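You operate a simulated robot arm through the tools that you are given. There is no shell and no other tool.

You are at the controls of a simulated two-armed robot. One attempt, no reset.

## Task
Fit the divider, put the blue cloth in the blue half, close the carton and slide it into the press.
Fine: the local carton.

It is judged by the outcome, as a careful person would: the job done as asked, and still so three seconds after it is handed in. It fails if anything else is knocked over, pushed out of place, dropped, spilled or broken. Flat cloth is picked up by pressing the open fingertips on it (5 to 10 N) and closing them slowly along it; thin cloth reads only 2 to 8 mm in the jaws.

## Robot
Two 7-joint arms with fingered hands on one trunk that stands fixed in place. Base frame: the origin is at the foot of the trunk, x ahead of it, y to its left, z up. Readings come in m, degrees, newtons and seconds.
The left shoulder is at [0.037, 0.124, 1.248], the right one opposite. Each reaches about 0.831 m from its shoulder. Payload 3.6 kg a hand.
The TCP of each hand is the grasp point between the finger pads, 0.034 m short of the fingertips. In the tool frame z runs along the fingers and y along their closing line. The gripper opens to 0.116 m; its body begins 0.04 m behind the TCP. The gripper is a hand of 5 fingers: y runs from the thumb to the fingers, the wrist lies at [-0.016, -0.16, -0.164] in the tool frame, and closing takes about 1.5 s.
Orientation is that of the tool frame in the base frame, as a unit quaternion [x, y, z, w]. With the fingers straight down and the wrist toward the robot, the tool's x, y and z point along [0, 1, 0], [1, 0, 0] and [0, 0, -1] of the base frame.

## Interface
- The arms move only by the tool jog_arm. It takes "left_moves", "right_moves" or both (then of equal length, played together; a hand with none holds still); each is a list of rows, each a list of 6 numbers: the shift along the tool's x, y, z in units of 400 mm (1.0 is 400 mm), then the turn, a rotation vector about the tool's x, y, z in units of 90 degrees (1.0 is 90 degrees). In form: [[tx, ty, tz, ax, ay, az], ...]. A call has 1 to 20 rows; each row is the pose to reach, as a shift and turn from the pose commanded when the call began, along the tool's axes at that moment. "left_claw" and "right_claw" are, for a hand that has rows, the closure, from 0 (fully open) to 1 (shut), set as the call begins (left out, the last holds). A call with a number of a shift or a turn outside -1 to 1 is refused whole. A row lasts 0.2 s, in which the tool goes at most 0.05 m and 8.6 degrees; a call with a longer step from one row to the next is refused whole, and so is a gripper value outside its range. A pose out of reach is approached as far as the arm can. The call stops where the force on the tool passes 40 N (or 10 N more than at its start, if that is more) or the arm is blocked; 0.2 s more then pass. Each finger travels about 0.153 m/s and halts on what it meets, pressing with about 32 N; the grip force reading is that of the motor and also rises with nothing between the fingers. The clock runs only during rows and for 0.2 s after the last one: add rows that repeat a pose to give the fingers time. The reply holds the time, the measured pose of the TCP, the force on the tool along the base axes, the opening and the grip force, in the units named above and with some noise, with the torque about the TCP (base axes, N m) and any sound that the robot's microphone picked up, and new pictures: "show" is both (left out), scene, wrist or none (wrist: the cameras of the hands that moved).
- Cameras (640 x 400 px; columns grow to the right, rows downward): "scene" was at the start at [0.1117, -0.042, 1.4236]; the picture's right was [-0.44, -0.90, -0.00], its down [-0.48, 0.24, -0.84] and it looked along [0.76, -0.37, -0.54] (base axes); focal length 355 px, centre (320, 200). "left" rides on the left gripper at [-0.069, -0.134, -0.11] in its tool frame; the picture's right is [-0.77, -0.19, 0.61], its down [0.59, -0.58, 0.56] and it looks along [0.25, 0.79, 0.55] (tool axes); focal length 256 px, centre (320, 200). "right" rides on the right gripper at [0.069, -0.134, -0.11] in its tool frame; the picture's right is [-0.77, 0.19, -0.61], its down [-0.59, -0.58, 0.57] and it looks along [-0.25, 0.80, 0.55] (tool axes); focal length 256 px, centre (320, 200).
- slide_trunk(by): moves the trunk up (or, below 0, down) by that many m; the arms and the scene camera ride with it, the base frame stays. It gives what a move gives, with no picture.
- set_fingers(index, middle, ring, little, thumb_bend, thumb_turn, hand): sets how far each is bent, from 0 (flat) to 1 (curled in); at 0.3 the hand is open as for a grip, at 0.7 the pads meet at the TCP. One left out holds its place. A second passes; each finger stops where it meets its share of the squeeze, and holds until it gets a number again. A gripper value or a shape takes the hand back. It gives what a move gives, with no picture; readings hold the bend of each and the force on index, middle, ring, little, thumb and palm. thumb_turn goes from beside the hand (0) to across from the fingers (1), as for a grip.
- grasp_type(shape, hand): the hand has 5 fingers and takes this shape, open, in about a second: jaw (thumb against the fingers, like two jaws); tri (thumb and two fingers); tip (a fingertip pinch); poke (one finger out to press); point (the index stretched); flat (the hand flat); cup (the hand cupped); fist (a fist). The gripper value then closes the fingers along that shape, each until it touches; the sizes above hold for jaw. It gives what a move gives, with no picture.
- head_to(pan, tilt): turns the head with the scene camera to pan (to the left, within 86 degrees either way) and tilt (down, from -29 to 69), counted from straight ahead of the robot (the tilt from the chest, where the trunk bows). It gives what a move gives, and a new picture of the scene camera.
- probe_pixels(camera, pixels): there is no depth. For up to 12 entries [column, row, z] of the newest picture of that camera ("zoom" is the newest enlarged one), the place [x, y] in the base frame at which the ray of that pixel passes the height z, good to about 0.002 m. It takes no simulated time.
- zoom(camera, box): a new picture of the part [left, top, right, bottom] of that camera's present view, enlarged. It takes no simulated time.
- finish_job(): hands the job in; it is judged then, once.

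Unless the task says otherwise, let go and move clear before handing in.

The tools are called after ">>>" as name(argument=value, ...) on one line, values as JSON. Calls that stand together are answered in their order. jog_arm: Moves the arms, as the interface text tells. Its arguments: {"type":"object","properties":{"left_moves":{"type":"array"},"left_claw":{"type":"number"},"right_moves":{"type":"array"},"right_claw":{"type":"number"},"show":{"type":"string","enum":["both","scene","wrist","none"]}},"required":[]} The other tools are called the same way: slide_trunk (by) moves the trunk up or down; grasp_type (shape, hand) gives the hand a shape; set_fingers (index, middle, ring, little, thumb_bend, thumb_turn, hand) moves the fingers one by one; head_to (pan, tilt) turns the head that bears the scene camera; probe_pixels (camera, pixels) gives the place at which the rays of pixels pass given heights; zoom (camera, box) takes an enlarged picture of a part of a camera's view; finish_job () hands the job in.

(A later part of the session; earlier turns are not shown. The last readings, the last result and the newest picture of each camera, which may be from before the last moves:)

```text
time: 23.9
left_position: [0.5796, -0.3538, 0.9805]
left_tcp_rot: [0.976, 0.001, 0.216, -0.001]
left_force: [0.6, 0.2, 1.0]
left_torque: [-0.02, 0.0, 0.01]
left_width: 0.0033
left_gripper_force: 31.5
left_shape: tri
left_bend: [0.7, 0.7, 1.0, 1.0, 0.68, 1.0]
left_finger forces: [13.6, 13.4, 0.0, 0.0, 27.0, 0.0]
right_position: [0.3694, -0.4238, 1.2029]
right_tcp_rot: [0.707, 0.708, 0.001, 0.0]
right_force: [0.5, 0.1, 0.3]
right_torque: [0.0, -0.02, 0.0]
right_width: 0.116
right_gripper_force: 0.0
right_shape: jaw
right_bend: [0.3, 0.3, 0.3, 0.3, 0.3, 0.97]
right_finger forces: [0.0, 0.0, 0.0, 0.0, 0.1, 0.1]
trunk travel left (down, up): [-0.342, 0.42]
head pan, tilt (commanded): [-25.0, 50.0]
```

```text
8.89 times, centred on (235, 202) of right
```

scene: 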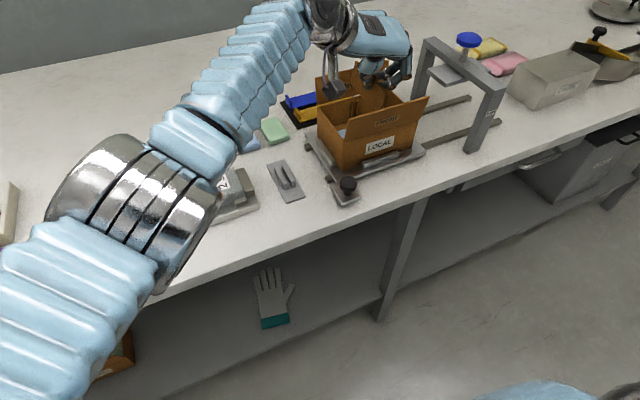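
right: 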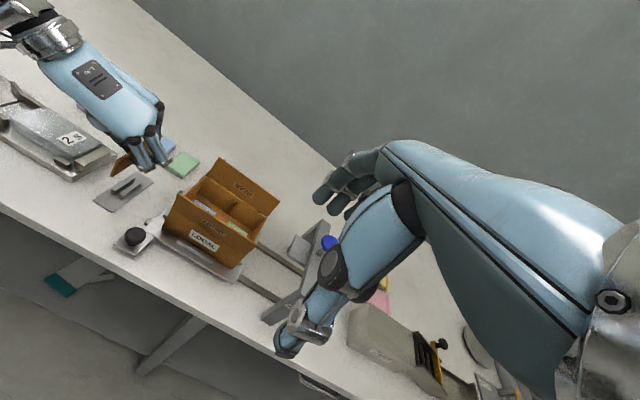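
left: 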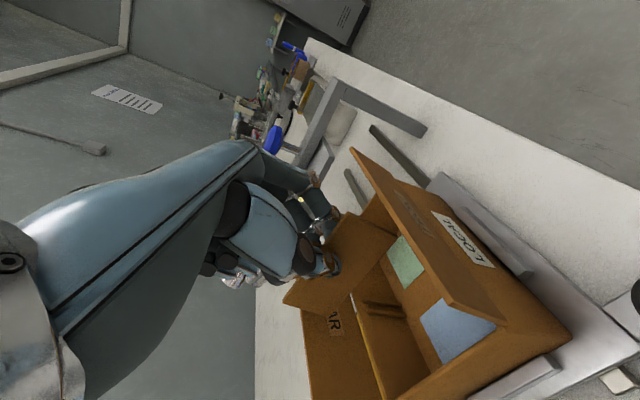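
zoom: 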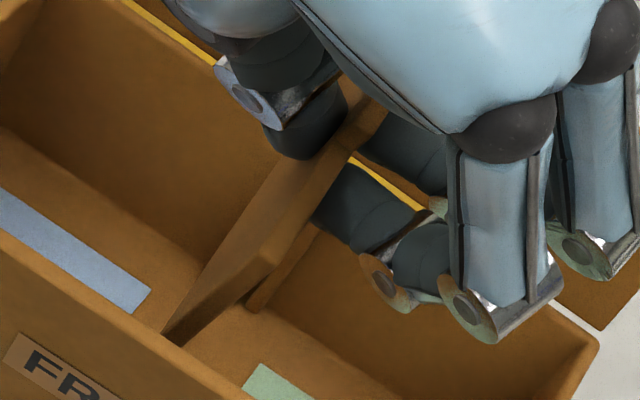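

The left-camera corner geometry indicates the divider is yawed about 9° (far end toward +y) and pitched about 10° (far end up). I'll verify the corners with scene and right probes plus closer zooms.

>>> zoom(camera="scene", box=[350, 65, 400, 115])

>>> probe_pixels(camera="right", pixels=[[229.4, 208.2, 0.955], [229.4, 208.2, 0.965], [229.4, 208.2, 0.975]])

>>> probe_pixels(camera="left", pixels=[[347.8, 212.8, 0.955], [347.8, 212.8, 0.965], [347.8, 212.8, 0.975], [396.7, 237.3, 0.91], [396.7, 237.3, 0.92], [332, 316, 0.92], [332, 316, 0.935], [283.1, 302, 0.97], [283.1, 302, 0.985]])

>>> probe_pixels(camera="scene", pixels=[[387.3, 93.25, 0.955], [387.3, 93.25, 0.965], [387.3, 93.25, 0.975]])

```text
8.00 times, centred on (375, 90) of scene
```

zoom: 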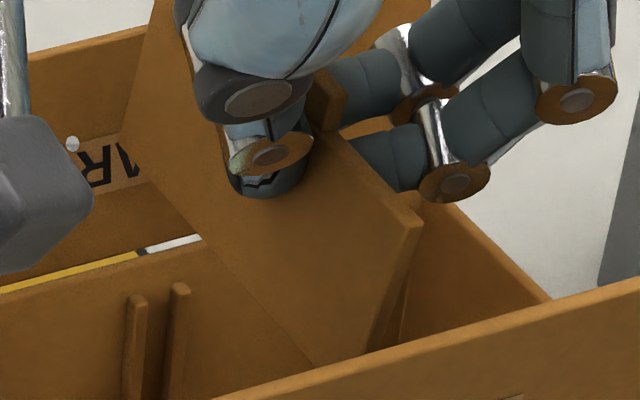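

```text
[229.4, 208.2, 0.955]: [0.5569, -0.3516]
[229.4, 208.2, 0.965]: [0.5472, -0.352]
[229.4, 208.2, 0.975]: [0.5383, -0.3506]
```

```text
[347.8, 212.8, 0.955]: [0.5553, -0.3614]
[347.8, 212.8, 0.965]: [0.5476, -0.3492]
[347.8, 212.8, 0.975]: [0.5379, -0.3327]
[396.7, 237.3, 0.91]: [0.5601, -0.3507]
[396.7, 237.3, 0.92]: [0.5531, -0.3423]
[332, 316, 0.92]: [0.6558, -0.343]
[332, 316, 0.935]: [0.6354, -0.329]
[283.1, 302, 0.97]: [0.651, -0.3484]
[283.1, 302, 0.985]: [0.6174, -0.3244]
```

```text
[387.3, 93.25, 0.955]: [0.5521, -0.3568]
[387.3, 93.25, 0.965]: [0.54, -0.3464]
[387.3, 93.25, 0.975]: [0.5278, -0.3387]
```

>>> probe_pixels(camera="scene", pixels=[[350, 81.25, 0.91], [350, 81.25, 0.92], [350, 81.25, 0.93], [350, 81.25, 0.94]])

>>> probe_pixels(camera="left", pixels=[[332, 316, 0.91], [332, 316, 0.925], [332, 316, 0.93], [332, 316, 0.94], [283.1, 302, 0.96], [283.1, 302, 0.975], [283.1, 302, 0.98]])

```text
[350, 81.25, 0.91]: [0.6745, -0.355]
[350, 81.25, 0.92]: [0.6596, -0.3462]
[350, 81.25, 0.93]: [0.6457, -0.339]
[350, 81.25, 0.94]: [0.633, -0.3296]
```

```text
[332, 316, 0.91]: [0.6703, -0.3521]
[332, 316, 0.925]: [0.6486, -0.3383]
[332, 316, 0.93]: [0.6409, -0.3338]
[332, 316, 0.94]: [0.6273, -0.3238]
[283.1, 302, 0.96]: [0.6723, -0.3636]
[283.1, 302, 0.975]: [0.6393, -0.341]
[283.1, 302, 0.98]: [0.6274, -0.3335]
```

Solving the corners gives about 8° pitch (far end up) and 6–8° yaw in the grip. I'll rotate the hand to cancel both (−7° yaw, −8.5° pitch) and re-measure.

>>> jog_arm(left_moves=[[0, 0.002, 0, -0.011, -0.0315, 0.0235], [0, 0.004, 0, -0.0219, -0.0629, 0.047], [0, 0.005, 0, -0.0329, -0.0944, 0.0705], [0, 0.005, 0, -0.0329, -0.0944, 0.0705], [0, 0.005, 0, -0.0329, -0.0944, 0.0705]])

>>> zoom(camera="left", box=[280, 190, 420, 330])

>>> zoom(camera="scene", box=[350, 65, 400, 115])

>>> zoom(camera="right", box=[210, 180, 260, 225])

```text
time: 25.1
left_position: [0.565, -0.3509, 0.9775]
left_tcp_rot: [0.988, -0.059, 0.143, 0.013]
left_force: [-0.2, -0.4, -0.6]
left_torque: [-0.05, 0.02, 0.01]
left_width: 0.0032
left_gripper_force: 31.5
left_shape: tri
left_bend: [0.7, 0.7, 1.0, 1.0, 0.68, 1.0]
left_finger forces: [13.7, 13.4, 0.0, 0.1, 27.0, 0.0]
left hand out of reach, approached as far as the arm can: row 2, 3, 4, 5
right_position: [0.3693, -0.4231, 1.2024]
right_tcp_rot: [0.707, 0.708, 0.001, 0.0]
right_force: [0.0, 0.4, -0.1]
right_torque: [0.0, 0.02, -0.01]
right_width: 0.1161
right_gripper_force: 0.1
right_shape: jaw
right_bend: [0.3, 0.3, 0.3, 0.3, 0.3, 0.97]
right_finger forces: [0.1, 0.1, 0.1, 0.0, 0.1, 0.1]
trunk travel left (down, up): [-0.342, 0.42]
head pan, tilt (commanded): [-25.0, 50.0]
```

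scene: 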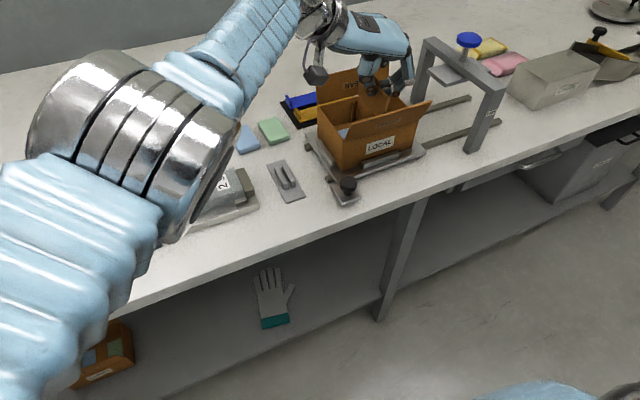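
left: 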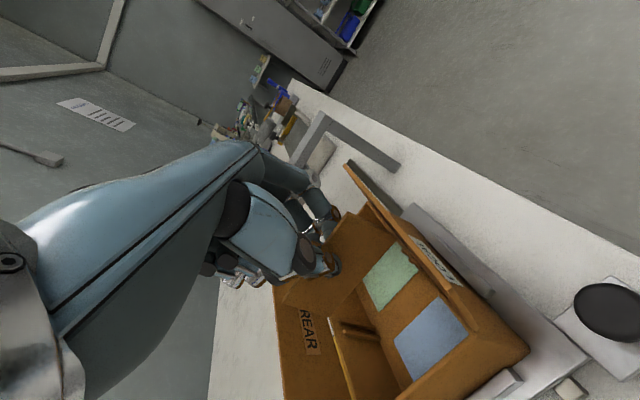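

```text
2.86 times, centred on (350, 260) of left
```

zoom: 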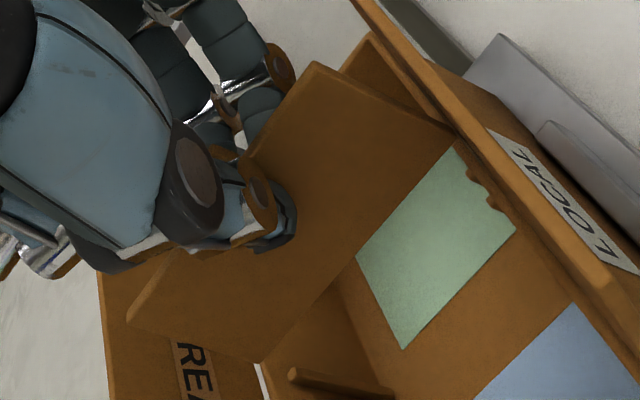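

```text
8.00 times, centred on (375, 90) of scene
```

zoom: 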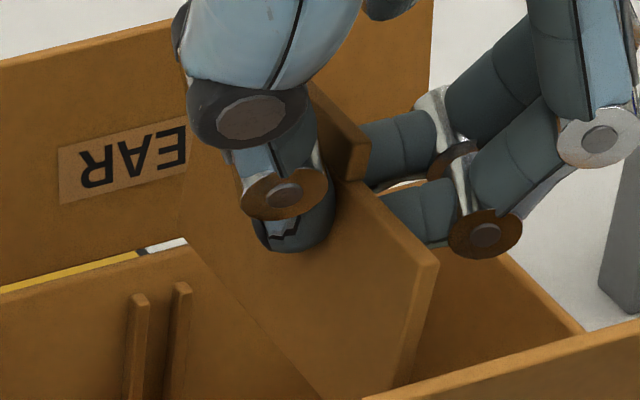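

```text
8.89 times, centred on (235, 202) of right
```

zoom: 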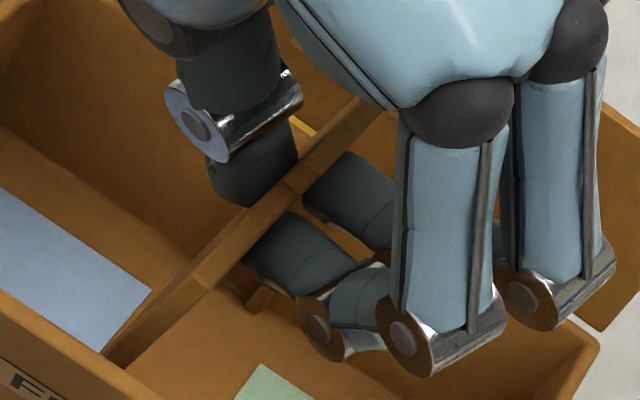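

The rotation came out right, but the arm ran out of reach (x 0.565 instead of 0.579) and the front flap swung outward a little. I'll back off to the left over the table, where I can adjust the divider in the grip.

>>> jog_arm(left_moves=[[0, -0.0625, -0.02, 0, 0, 0], [0, -0.125, -0.02, 0, 0, 0], [0, -0.1875, -0.02, 0, 0, 0], [0, -0.25, -0.02, 0, 0, 0], [0, -0.3125, -0.02, 0, 0, 0], [0, -0.375, -0.02, 0, 0, 0], [0, -0.375, -0.02, 0, 0, 0]])

>>> zoom(camera="scene", box=[260, 50, 440, 200])

>>> zoom(camera="left", box=[280, 190, 420, 330])

>>> zoom(camera="right", box=[100, 120, 260, 250])

```text
time: 26.7
left_position: [0.5806, -0.202, 0.9832]
left_tcp_rot: [0.988, -0.059, 0.143, 0.012]
left_force: [-0.5, -0.9, -0.3]
left_torque: [0.02, 0.0, 0.01]
left_width: 0.003
left_gripper_force: 31.6
left_shape: tri
left_bend: [0.7, 0.7, 1.0, 1.0, 0.68, 1.0]
left_finger forces: [13.4, 13.3, 0.0, 0.0, 26.7, 0.0]
right_position: [0.3689, -0.4228, 1.2018]
right_tcp_rot: [0.707, 0.707, 0.0, -0.001]
right_force: [0.7, 0.5, 0.3]
right_torque: [0.01, -0.01, 0.02]
right_width: 0.1158
right_gripper_force: 0.0
right_shape: jaw
right_bend: [0.3, 0.3, 0.3, 0.3, 0.3, 0.97]
right_finger forces: [0.0, 0.0, 0.1, 0.1, 0.0, 0.1]
trunk travel left (down, up): [-0.342, 0.42]
head pan, tilt (commanded): [-25.0, 50.0]
```

scene: 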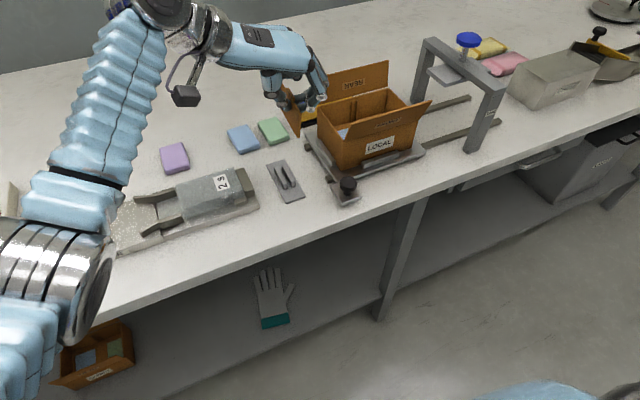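
left: 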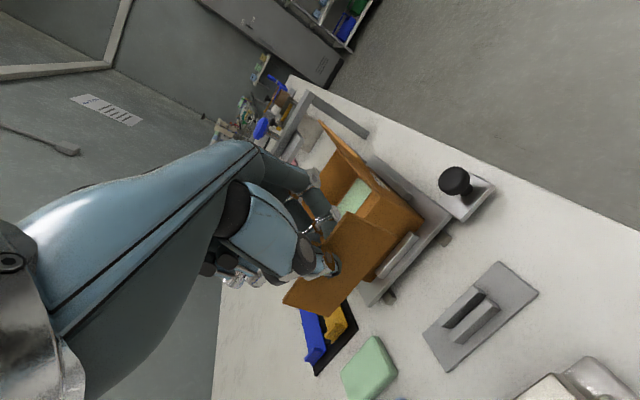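

```text
2.67 times, centred on (350, 125) of scene
```

zoom: 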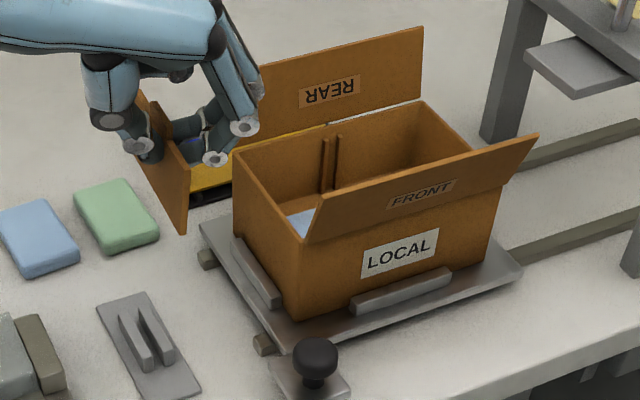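

```text
2.86 times, centred on (350, 260) of left
```

zoom: 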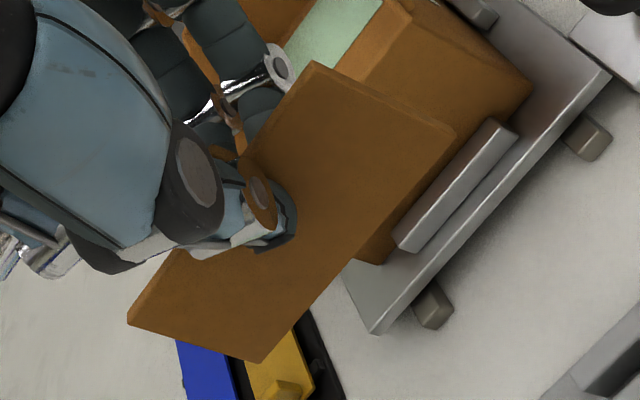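

```text
3.08 times, centred on (180, 185) of right
```

zoom: 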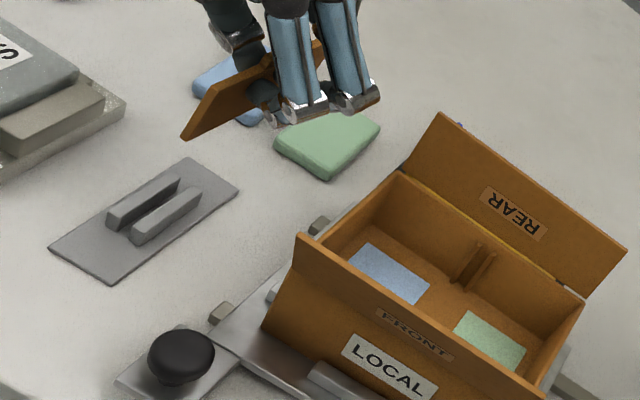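

The panel's pose in the hand is unchanged; solving its corners: yaw ≈5°, pitch ≈7°, roll ≈7° relative to the original hand attitude, and at the present attitude it's nearly level. To ease the reach limit I'll try removing the yaw in the grip by bending the index slightly more.

>>> set_fingers(hand="left", index=0.72)

>>> zoom(camera="left", box=[280, 190, 420, 330])

```text
time: 27.7
left_position: [0.5802, -0.2013, 0.9841]
left_tcp_rot: [0.988, -0.059, 0.143, 0.014]
left_force: [-0.1, -0.1, 0.0]
left_torque: [-0.01, 0.01, -0.02]
left_width: 0.0047
left_gripper_force: 21.8
left_shape: fingers
left_bend: [0.69, 0.7, 1.0, 1.0, 0.66, 1.0]
left_finger forces: [7.4, 14.6, 0.0, 0.1, 22.0, 0.0]
right_position: [0.3681, -0.4228, 1.2033]
right_tcp_rot: [0.707, 0.707, 0.0, 0.0]
right_force: [-0.1, 0.3, 0.0]
right_torque: [0.01, -0.02, 0.0]
right_width: 0.116
right_gripper_force: 0.0
right_shape: jaw
right_bend: [0.3, 0.3, 0.3, 0.3, 0.3, 0.97]
right_finger forces: [0.0, 0.0, 0.0, 0.0, 0.1, 0.0]
trunk travel left (down, up): [-0.342, 0.42]
head pan, tilt (commanded): [-25.0, 50.0]
```

```text
2.86 times, centred on (350, 260) of left
```

zoom: 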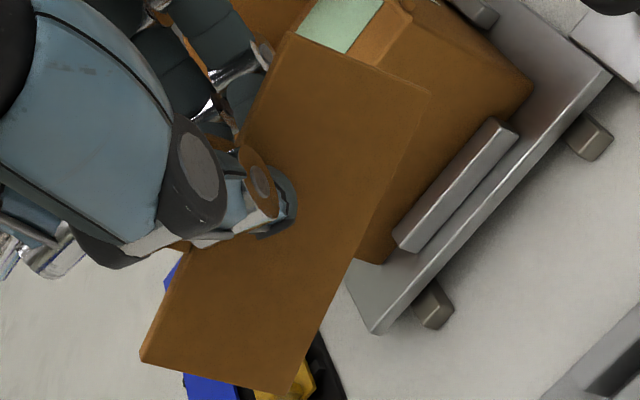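

That lowered the index's share of force and let the panel yaw further, so it was the wrong direction. I'll return the hand to its normal grip and re-check the panel's pose.

>>> jog_arm(left_moves=[[0, 0, 0, 0, 0, 0], [0, 0, 0, 0, 0, 0], [0, 0, 0, 0, 0, 0], [0, 0, 0, 0, 0, 0]], left_claw=1.0, show="none")

>>> zoom(camera="left", box=[280, 190, 420, 330])

>>> zoom(camera="right", box=[100, 110, 200, 190])

```text
time: 28.7
left_position: [0.5801, -0.2011, 0.9833]
left_tcp_rot: [0.988, -0.06, 0.142, 0.013]
left_force: [-0.1, 0.6, -0.8]
left_torque: [0.0, -0.05, 0.0]
left_width: 0.0048
left_gripper_force: 31.1
left_shape: tri
left_bend: [0.71, 0.7, 1.0, 1.0, 0.69, 1.0]
left_finger forces: [10.6, 14.5, 0.1, 0.0, 25.0, 0.1]
right_position: [0.3694, -0.4224, 1.2009]
right_tcp_rot: [0.706, 0.708, 0.0, 0.0]
right_force: [0.1, -0.5, 1.1]
right_torque: [-0.02, 0.01, 0.01]
right_width: 0.1158
right_gripper_force: 0.1
right_shape: jaw
right_bend: [0.3, 0.3, 0.3, 0.3, 0.3, 0.97]
right_finger forces: [0.0, 0.1, 0.0, 0.1, 0.0, 0.1]
trunk travel left (down, up): [-0.342, 0.42]
head pan, tilt (commanded): [-25.0, 50.0]
```

```text
2.86 times, centred on (350, 260) of left
```

zoom: 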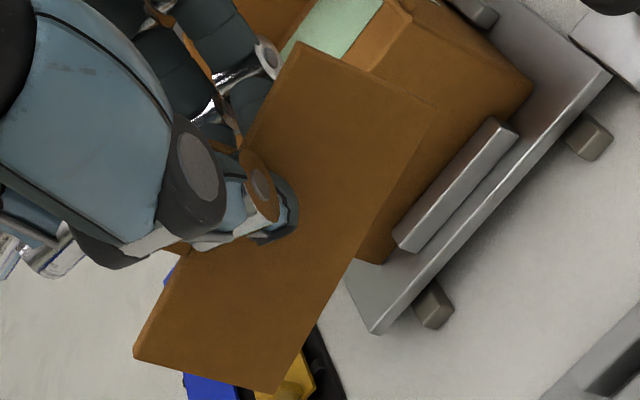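

```text
5.00 times, centred on (150, 150) of right
```

zoom: 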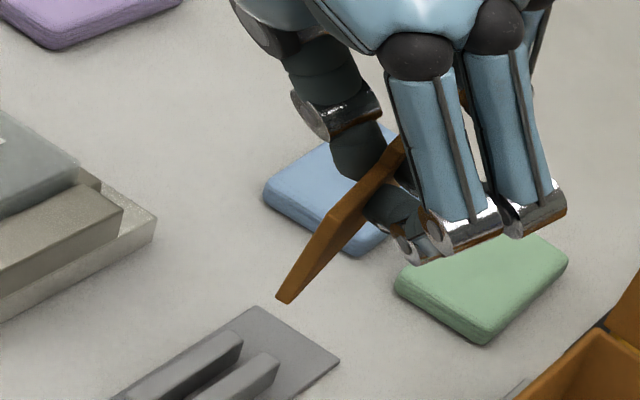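

The panel is now yawed about 25° in the hand, so I'll return it to its holder and take a fresh grasp with the hand pre-yawed. First I'll measure the holder's slot precisely.

>>> zoom(camera="right", box=[90, 160, 160, 220])

>>> zoom(camera="scene", box=[260, 150, 310, 210])

```text
6.67 times, centred on (125, 190) of right
```

zoom: 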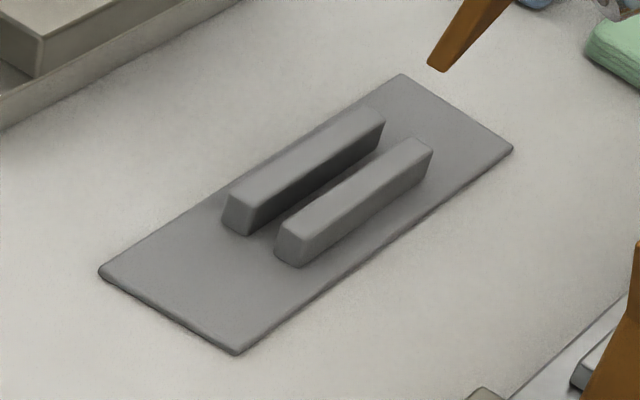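

```text
6.67 times, centred on (285, 180) of scene
```

zoom: 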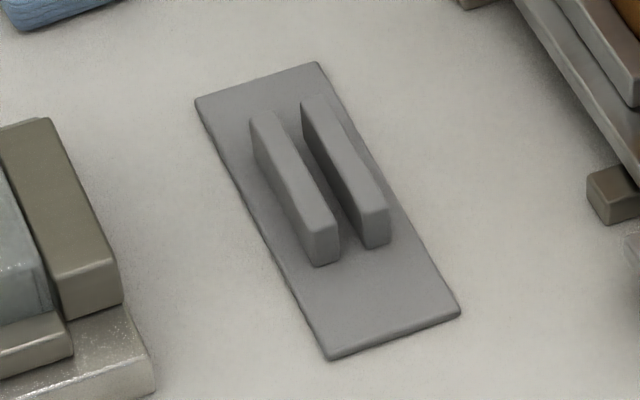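

Reviewing the earlier picture, the original grasp was actually good (yaw≈1°, pitch≈0) until the far end hit the rear rim, so the x clearance is tight. While the hand is away I'll measure the carton's inner front and rear edges more accurately.

>>> zoom(camera="right", box=[180, 160, 290, 250])

>>> zoom(camera="scene", box=[310, 80, 400, 150])

```text
4.44 times, centred on (235, 205) of right
```

zoom: 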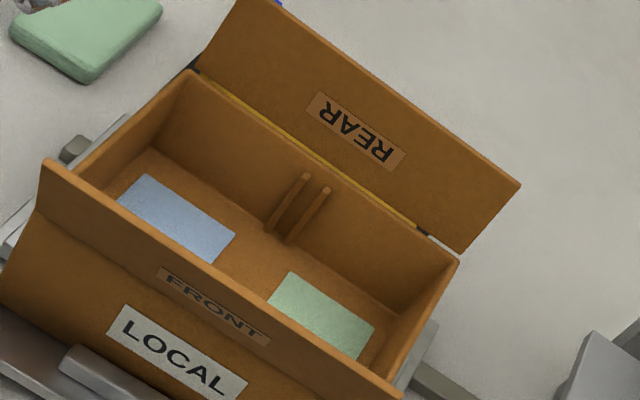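

```text
5.71 times, centred on (355, 115) of scene
```

zoom: 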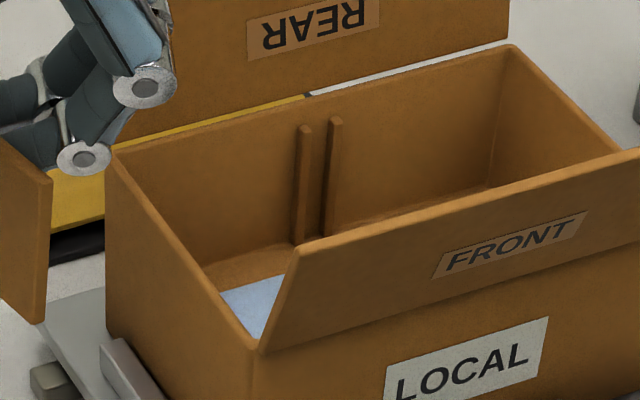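

>>> probe_pixels(camera="scene", pixels=[[318.2, 106.2, 0.895], [343.8, 142, 0.895], [388.3, 88.1, 0.895], [320.5, 106.5, 0.895], [350.6, 93, 0.886], [358.3, 91.8, 0.886]])

>>> probe_pixels(camera="right", pixels=[[205.6, 175.9, 0.895], [206, 178.4, 0.895], [266, 218.2, 0.895], [181, 200, 0.895], [233.5, 198, 0.895], [231.7, 200.2, 0.886], [236.7, 203.3, 0.886], [223.9, 211.3, 0.827], [228.3, 214.3, 0.827], [224.4, 212.8, 0.827]])

```text
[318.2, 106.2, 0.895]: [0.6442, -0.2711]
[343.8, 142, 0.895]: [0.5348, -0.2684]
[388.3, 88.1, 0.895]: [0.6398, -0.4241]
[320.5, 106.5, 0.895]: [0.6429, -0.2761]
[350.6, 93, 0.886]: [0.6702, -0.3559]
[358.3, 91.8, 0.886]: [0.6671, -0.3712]
```

```text
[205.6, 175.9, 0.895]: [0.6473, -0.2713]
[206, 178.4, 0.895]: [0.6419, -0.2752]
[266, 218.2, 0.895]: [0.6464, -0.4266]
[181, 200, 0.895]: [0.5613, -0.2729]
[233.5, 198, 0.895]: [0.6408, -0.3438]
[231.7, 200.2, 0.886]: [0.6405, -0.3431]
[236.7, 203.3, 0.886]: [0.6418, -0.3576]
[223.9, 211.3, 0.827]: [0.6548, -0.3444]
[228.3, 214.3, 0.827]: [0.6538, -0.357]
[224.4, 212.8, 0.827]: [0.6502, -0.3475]
```

The clearance in x looks to be only about 1–1.5 mm per side, so the next insertion needs visual alignment against the rims. Now I'll orient the hand so the panel is level and aligned, above its holder.

>>> jog_arm(left_moves=[[-0.0202, -0.0204, 0.0154, -0.0403, 0.0074, 0.0388], [-0.0404, -0.0408, 0.0308, -0.0806, 0.0148, 0.0776], [-0.0606, -0.0611, 0.0461, -0.1209, 0.0221, 0.1163], [-0.0808, -0.0815, 0.0615, -0.1612, 0.0295, 0.1551], [-0.0808, -0.0815, 0.0615, -0.1612, 0.0295, 0.1551], [-0.0808, -0.0815, 0.0615, -0.1612, 0.0295, 0.1551]])

>>> zoom(camera="scene", box=[240, 80, 330, 210])

>>> zoom(camera="right", box=[80, 120, 190, 220])

>>> zoom(camera="left", box=[280, 190, 480, 360])

```text
time: 30.1
left_position: [0.5608, -0.1669, 0.9505]
left_tcp_rot: [0.96, -0.196, 0.157, 0.122]
left_force: [0.2, -0.2, -0.9]
left_torque: [0.01, 0.02, 0.0]
left_width: 0.0049
left_gripper_force: 31.6
left_shape: tri
left_bend: [0.71, 0.7, 1.0, 1.0, 0.69, 1.0]
left_finger forces: [10.7, 14.7, 0.0, 0.0, 25.3, 0.0]
right_position: [0.37, -0.422, 1.2026]
right_tcp_rot: [0.707, 0.707, 0.0, 0.0]
right_force: [0.0, -0.4, -0.6]
right_torque: [0.03, -0.03, 0.02]
right_width: 0.116
right_gripper_force: 0.1
right_shape: jaw
right_bend: [0.3, 0.3, 0.3, 0.3, 0.3, 0.97]
right_finger forces: [0.0, 0.1, 0.0, 0.0, 0.1, 0.1]
trunk travel left (down, up): [-0.342, 0.42]
head pan, tilt (commanded): [-25.0, 50.0]
```

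scene: 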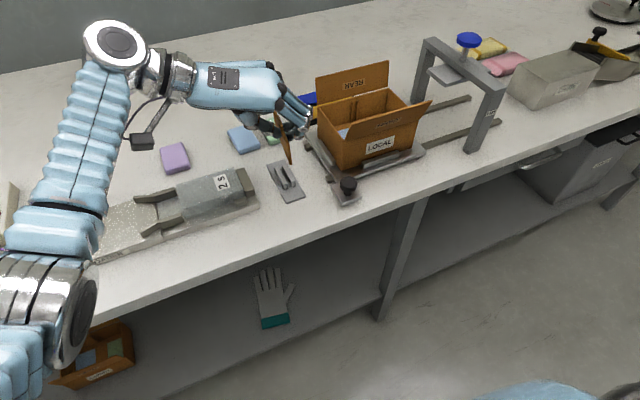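
left: 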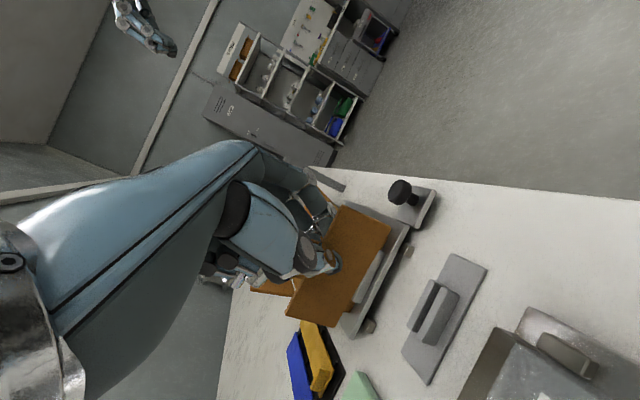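

```text
3.08 times, centred on (285, 145) of scene
```

zoom: 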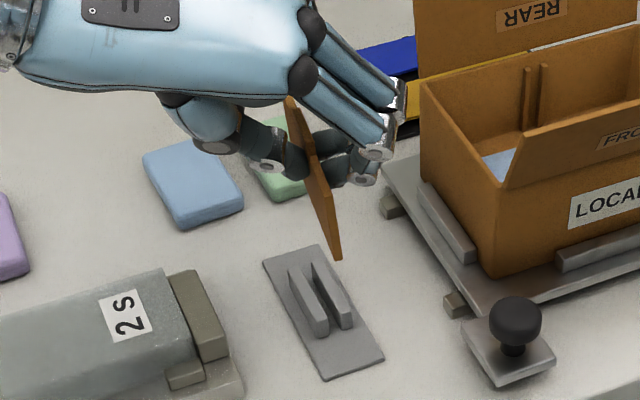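

```text
4.00 times, centred on (135, 170) of right
```

zoom: 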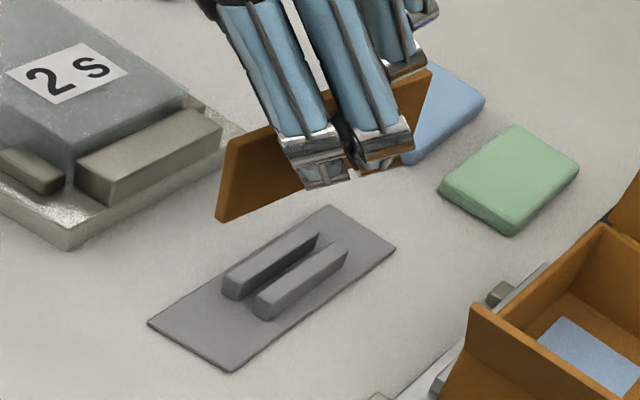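

```text
2.35 times, centred on (380, 275) of left
```

zoom: 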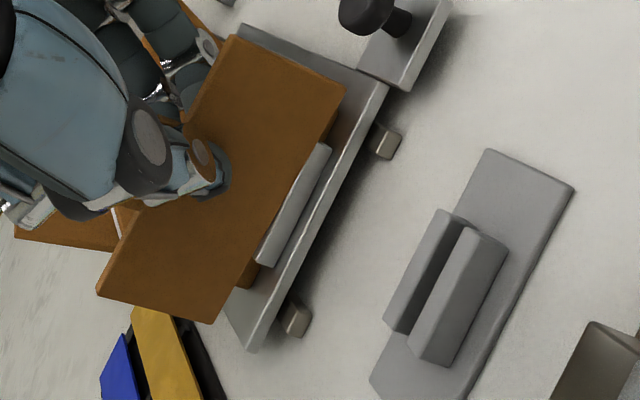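

The panel now looks nearly parallel to the holder. I'll take tighter zooms to triangulate its corners before lowering.

>>> zoom(camera="scene", box=[260, 100, 310, 170])

>>> zoom(camera="right", box=[100, 125, 180, 185])

```text
5.71 times, centred on (285, 135) of scene
```

zoom: 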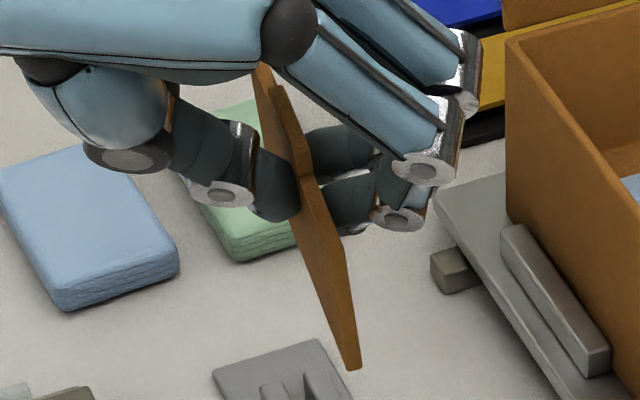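

```text
6.67 times, centred on (140, 155) of right
```

zoom: 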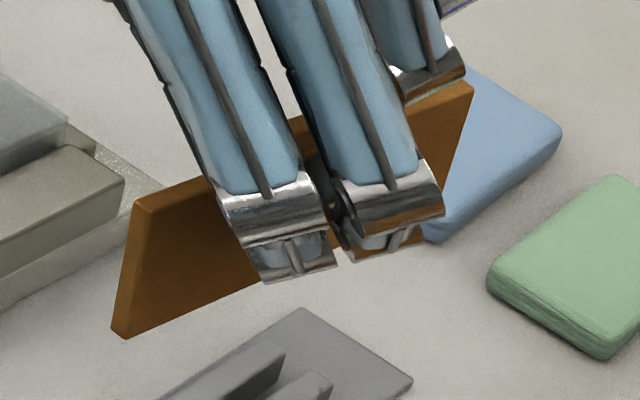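

>>> probe_pixels(camera="scene", pixels=[[288.5, 141.65, 0.9], [288.5, 141.65, 0.95], [290.6, 164.4, 0.87], [290.6, 164.4, 0.92], [274.8, 111.5, 0.9], [274.8, 111.5, 0.95]])

>>> probe_pixels(camera="right", pixels=[[112.7, 155.45, 0.9], [112.7, 155.45, 0.95], [109.7, 175.25, 0.87], [109.7, 175.25, 0.92], [162.5, 137.3, 0.9], [162.5, 137.3, 0.95], [155.75, 161, 0.87], [155.75, 161, 0.92]])

```text
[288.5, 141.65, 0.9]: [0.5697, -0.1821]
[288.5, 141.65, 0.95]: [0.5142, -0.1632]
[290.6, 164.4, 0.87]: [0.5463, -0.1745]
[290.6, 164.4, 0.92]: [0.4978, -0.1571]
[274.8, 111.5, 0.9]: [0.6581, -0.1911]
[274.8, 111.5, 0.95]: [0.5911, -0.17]
```

```text
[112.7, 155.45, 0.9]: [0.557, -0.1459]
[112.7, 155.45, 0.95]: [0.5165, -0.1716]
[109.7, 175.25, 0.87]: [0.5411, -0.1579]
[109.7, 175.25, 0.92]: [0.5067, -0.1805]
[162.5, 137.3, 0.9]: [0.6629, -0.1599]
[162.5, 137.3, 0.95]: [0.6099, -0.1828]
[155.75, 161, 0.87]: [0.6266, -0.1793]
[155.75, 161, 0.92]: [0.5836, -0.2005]
```

>>> probe_pixels(camera="right", pixels=[[116.9, 192.25, 0.815], [116.9, 192.25, 0.825], [136.8, 179.65, 0.815], [136.8, 179.65, 0.825]])

>>> probe_pixels(camera="scene", pixels=[[289.5, 182.85, 0.815], [289.5, 182.85, 0.825], [280.35, 165.9, 0.815], [280.35, 165.9, 0.825]])

```text
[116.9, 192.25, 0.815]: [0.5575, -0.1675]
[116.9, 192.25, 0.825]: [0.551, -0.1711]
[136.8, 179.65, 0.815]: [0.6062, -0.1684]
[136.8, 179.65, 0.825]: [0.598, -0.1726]
```

```text
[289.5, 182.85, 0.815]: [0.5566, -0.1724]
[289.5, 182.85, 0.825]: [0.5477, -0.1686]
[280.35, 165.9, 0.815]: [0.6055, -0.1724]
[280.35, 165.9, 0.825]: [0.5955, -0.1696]
```

The holder slot is at y≈-0.1704, x 0.552–0.601, rails' top z≈0.821; the panel still has about −6° yaw. I'll correct that and lower until the panel's bottom is ~7 mm above the rails.

>>> jog_arm(left_moves=[[-0.0121, -0.0078, 0.0363, 0.0079, 0.0039, -0.0208], [-0.0243, -0.0157, 0.0727, 0.0158, 0.0078, -0.0416], [-0.0364, -0.0235, 0.109, 0.0237, 0.0117, -0.0624], [-0.0485, -0.0313, 0.1453, 0.0237, 0.0117, -0.0624], [-0.0485, -0.0313, 0.1453, 0.0237, 0.0117, -0.0624]])

>>> zoom(camera="scene", box=[255, 120, 325, 200])

>>> zoom(camera="right", box=[90, 140, 170, 210])

>>> zoom(camera="left", box=[280, 190, 480, 360])

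```text
time: 31.3
left_position: [0.565, -0.1658, 0.8889]
left_tcp_rot: [0.969, -0.144, 0.164, 0.113]
left_force: [0.5, -0.3, -0.6]
left_torque: [0.02, -0.01, 0.0]
left_width: 0.0049
left_gripper_force: 31.8
left_shape: tri
left_bend: [0.71, 0.7, 1.0, 1.0, 0.69, 1.0]
left_finger forces: [10.7, 14.6, 0.0, 0.1, 25.3, 0.0]
right_position: [0.3687, -0.4236, 1.2029]
right_tcp_rot: [0.708, 0.707, 0.0, 0.0]
right_force: [-0.1, 0.7, 0.3]
right_torque: [0.01, -0.03, 0.04]
right_width: 0.1157
right_gripper_force: 0.0
right_shape: jaw
right_bend: [0.3, 0.3, 0.3, 0.3, 0.3, 0.97]
right_finger forces: [0.0, 0.1, 0.0, 0.1, 0.0, 0.1]
trunk travel left (down, up): [-0.342, 0.42]
head pan, tilt (commanded): [-25.0, 50.0]
```

scene: 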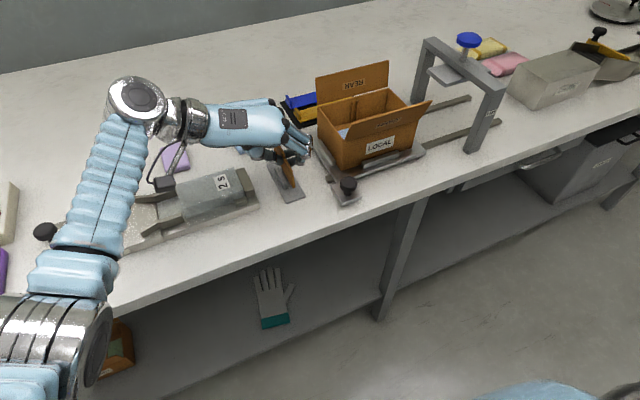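
left: 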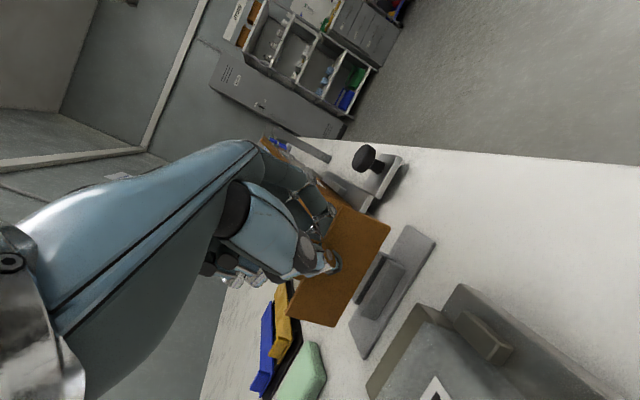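

```text
5.00 times, centred on (290, 160) of scene
```

zoom: 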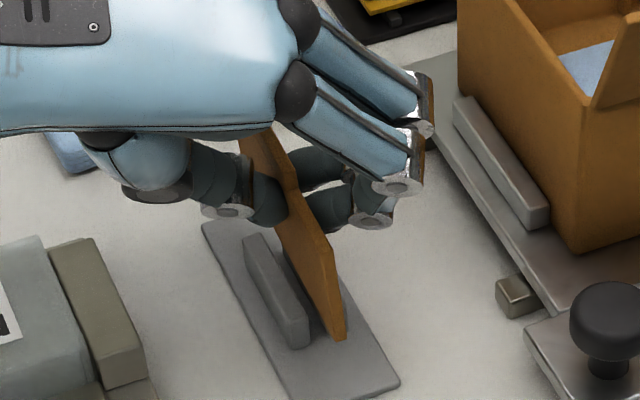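

```text
5.71 times, centred on (130, 175) of right
```

zoom: 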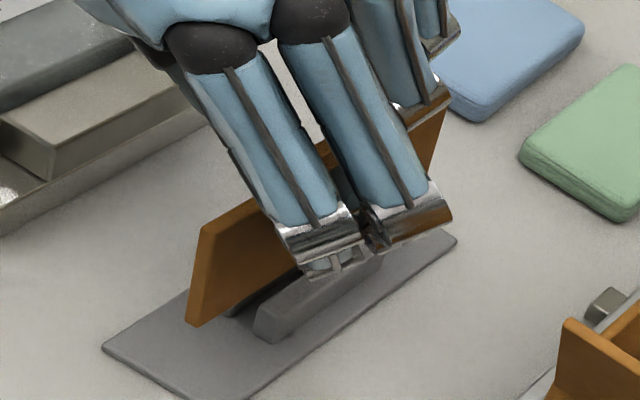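

```text
2.35 times, centred on (380, 275) of left
```

zoom: 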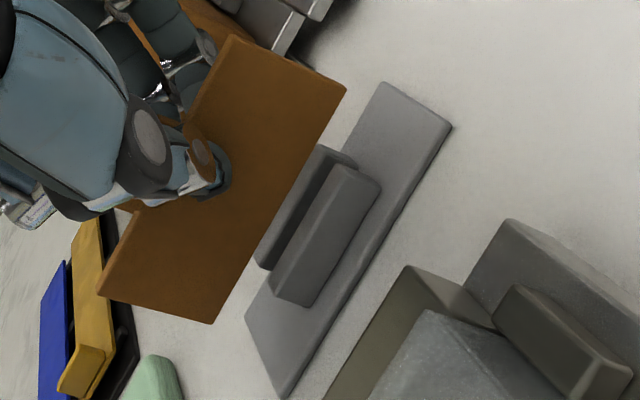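

>>> probe_pixels(camera="scene", pixels=[[294, 188.4, 0.82], [294, 188.4, 0.85], [291.6, 172.4, 0.86], [291.6, 172.4, 0.89]])

>>> probe_pixels(camera="right", pixels=[[107.8, 196.5, 0.82], [107.8, 196.5, 0.85], [110.2, 179.9, 0.86], [110.2, 179.9, 0.89], [158, 157, 0.88], [155.6, 150.5, 0.88]])

>>> probe_pixels(camera="left", pixels=[[366, 195.4, 0.82], [366, 195.4, 0.83], [309, 326.9, 0.82], [309, 326.9, 0.83], [309, 326.9, 0.84], [259.5, 312.5, 0.88]])

```text
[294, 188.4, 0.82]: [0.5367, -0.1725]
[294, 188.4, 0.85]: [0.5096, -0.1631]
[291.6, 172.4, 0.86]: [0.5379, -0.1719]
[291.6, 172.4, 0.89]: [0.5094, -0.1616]
```

```text
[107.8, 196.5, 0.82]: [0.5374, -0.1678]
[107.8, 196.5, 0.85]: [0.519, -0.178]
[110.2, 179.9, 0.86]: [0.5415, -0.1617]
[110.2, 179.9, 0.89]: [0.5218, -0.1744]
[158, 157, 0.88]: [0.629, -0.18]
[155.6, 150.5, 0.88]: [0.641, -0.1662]
```

```text
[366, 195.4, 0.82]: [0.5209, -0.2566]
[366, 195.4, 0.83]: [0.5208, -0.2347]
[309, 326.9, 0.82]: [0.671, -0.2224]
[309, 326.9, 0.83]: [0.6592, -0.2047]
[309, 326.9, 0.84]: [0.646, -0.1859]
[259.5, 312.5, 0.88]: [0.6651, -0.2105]
```

>>> probe_pixels(camera="left", pixels=[[391.5, 227.3, 0.82], [391.5, 227.3, 0.827], [391.5, 227.3, 0.834], [334.5, 326.9, 0.82], [334.5, 326.9, 0.827], [334.5, 326.9, 0.834], [285.1, 314, 0.865], [285.1, 314, 0.873], [285.1, 314, 0.88]])

```text
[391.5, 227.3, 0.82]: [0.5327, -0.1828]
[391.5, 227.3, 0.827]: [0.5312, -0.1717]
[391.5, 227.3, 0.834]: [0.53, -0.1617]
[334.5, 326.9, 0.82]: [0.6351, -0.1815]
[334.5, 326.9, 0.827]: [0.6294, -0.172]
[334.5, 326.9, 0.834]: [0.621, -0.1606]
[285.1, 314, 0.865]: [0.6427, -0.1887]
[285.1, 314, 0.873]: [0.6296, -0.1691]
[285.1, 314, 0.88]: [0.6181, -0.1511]
```

Left-camera probing gives near-bottom (0.531,-0.172) and far-bottom (0.629,-0.172) at z≈0.827, so the panel is level, straight and about 98 mm long. I'll lower it into the holder in guarded stages.

>>> jog_arm(left_moves=[[-0.0035, -0.0017, 0.0092, 0, 0, 0], [-0.007, -0.0034, 0.0184, 0, 0, 0], [-0.0105, -0.0052, 0.0276, 0, 0, 0], [-0.0105, -0.0052, 0.0276, 0, 0, 0]], show="none")

>>> zoom(camera="right", box=[90, 150, 170, 210])

>>> zoom(camera="scene", box=[260, 140, 320, 200])

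```text
time: 32.3
left_position: [0.5651, -0.1654, 0.8791]
left_tcp_rot: [0.969, -0.144, 0.166, 0.114]
left_force: [0.5, 1.2, 15.1]
left_torque: [-0.04, -0.15, 0.05]
left_width: 0.005
left_gripper_force: 32.3
left_shape: tri
left_bend: [0.71, 0.7, 1.0, 1.0, 0.69, 1.0]
left_finger forces: [11.6, 17.4, 0.1, 0.0, 29.4, 0.1]
right_position: [0.3687, -0.423, 1.2035]
right_tcp_rot: [0.707, 0.708, 0.001, 0.0]
right_force: [-1.0, 0.6, -0.2]
right_torque: [-0.01, 0.01, 0.05]
right_width: 0.1158
right_gripper_force: 0.1
right_shape: jaw
right_bend: [0.3, 0.3, 0.3, 0.3, 0.3, 0.97]
right_finger forces: [0.0, 0.0, 0.0, 0.1, 0.0, 0.1]
trunk travel left (down, up): [-0.342, 0.42]
head pan, tilt (commanded): [-25.0, 50.0]
```

```text
6.67 times, centred on (130, 180) of right
```

zoom: 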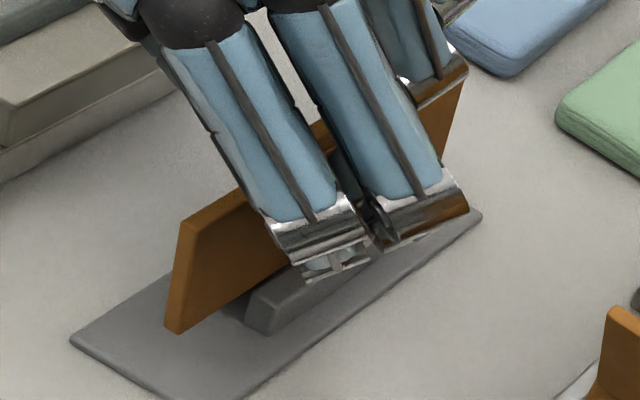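

```text
6.67 times, centred on (290, 170) of scene
```

zoom: 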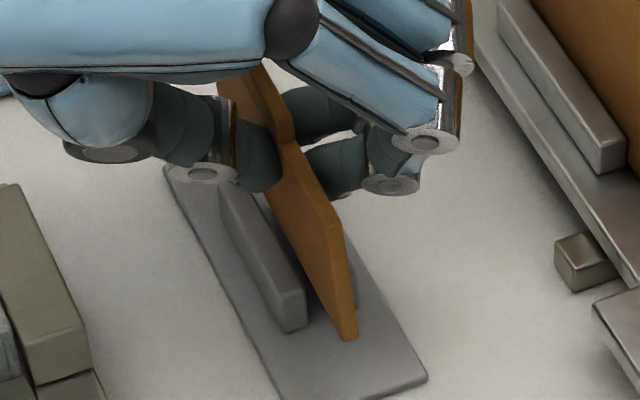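

15 N upward, centred under the panel, so its bottom is sitting on a rail top. I'll back off slightly and look closely to find the sideways error.

>>> jog_arm(left_moves=[[0.0044, 0.0021, -0.0115, 0, 0, 0], [0.0061, 0.003, -0.0161, 0, 0, 0], [0.0061, 0.003, -0.0161, 0, 0, 0]], show="wrist")

>>> zoom(camera="left", box=[320, 200, 420, 330])

>>> zoom(camera="right", box=[95, 160, 155, 205])

>>> zoom(camera="scene", box=[270, 150, 310, 200])

```text
time: 33.1
left_position: [0.5645, -0.1656, 0.8838]
left_tcp_rot: [0.97, -0.144, 0.163, 0.112]
left_force: [0.1, 1.0, 0.5]
left_torque: [-0.01, -0.01, 0.01]
left_width: 0.0049
left_gripper_force: 31.8
left_shape: tri
left_bend: [0.71, 0.7, 1.0, 1.0, 0.69, 1.0]
left_finger forces: [11.2, 14.6, 0.0, 0.0, 25.8, 0.1]
right_position: [0.3703, -0.4237, 1.2027]
right_tcp_rot: [0.707, 0.707, 0.0, 0.0]
right_force: [0.7, 0.1, 0.8]
right_torque: [-0.02, -0.02, 0.01]
right_width: 0.1159
right_gripper_force: 0.1
right_shape: jaw
right_bend: [0.3, 0.3, 0.3, 0.3, 0.3, 0.97]
right_finger forces: [0.0, 0.1, 0.0, 0.1, 0.1, 0.0]
trunk travel left (down, up): [-0.342, 0.42]
head pan, tilt (commanded): [-25.0, 50.0]
```

left: 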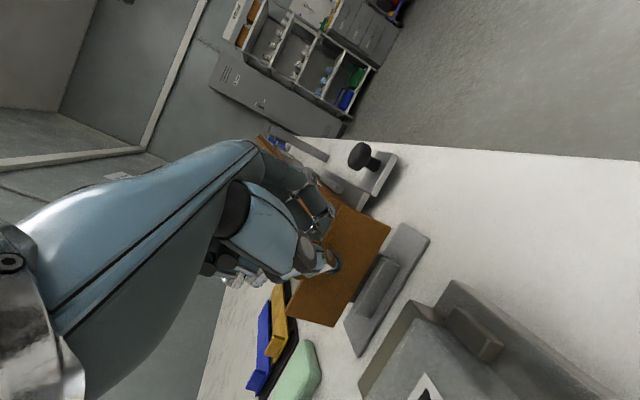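

```text
3.08 times, centred on (370, 265) of left
```

zoom: 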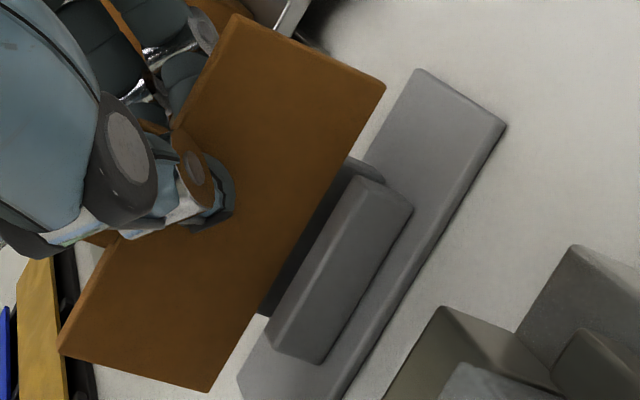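

```text
8.89 times, centred on (125, 182) of right
```

zoom: 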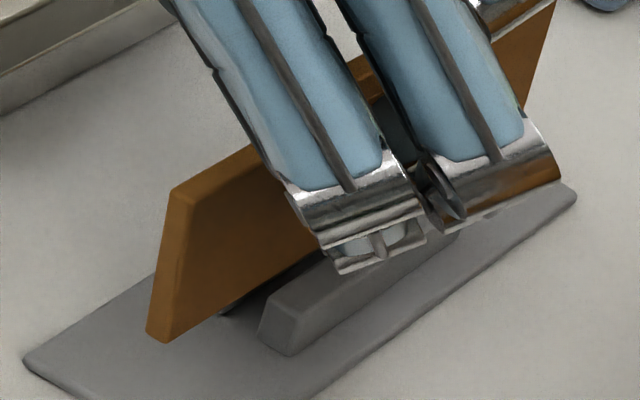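

```text
8.00 times, centred on (290, 175) of scene
```

zoom: 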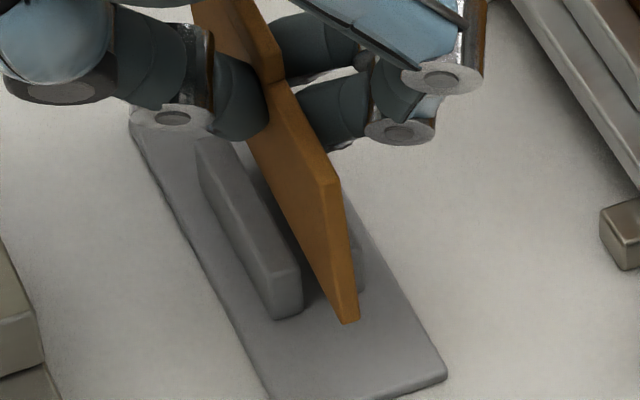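

>>> probe_pixels(camera="scene", pixels=[[293.4, 190.1, 0.815], [293.4, 190.1, 0.83], [290.5, 175.5, 0.86], [290.5, 175.5, 0.875]])

>>> probe_pixels(camera="right", pixels=[[106.6, 197.4, 0.815], [106.6, 197.4, 0.83], [109.3, 181.3, 0.86], [109.3, 181.3, 0.875], [121.2, 188.8, 0.822], [130.6, 181, 0.822]])

>>> probe_pixels(camera="left", pixels=[[391.1, 227.7, 0.82], [391.1, 227.7, 0.824], [334.3, 326.7, 0.82], [334.3, 326.7, 0.824], [334.3, 326.7, 0.828]])

```text
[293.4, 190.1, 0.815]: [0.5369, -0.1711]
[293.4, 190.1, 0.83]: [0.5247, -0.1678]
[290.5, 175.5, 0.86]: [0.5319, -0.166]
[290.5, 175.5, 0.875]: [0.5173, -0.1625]
```

```text
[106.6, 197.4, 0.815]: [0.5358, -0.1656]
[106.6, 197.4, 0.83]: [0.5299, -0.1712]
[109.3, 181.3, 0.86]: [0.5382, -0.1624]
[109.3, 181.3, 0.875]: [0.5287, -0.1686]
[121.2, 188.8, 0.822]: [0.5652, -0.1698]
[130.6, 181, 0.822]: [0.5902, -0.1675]
```

```text
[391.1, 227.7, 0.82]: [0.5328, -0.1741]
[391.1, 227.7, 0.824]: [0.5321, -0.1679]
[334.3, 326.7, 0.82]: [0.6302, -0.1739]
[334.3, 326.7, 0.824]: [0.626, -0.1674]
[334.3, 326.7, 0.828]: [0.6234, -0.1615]
```

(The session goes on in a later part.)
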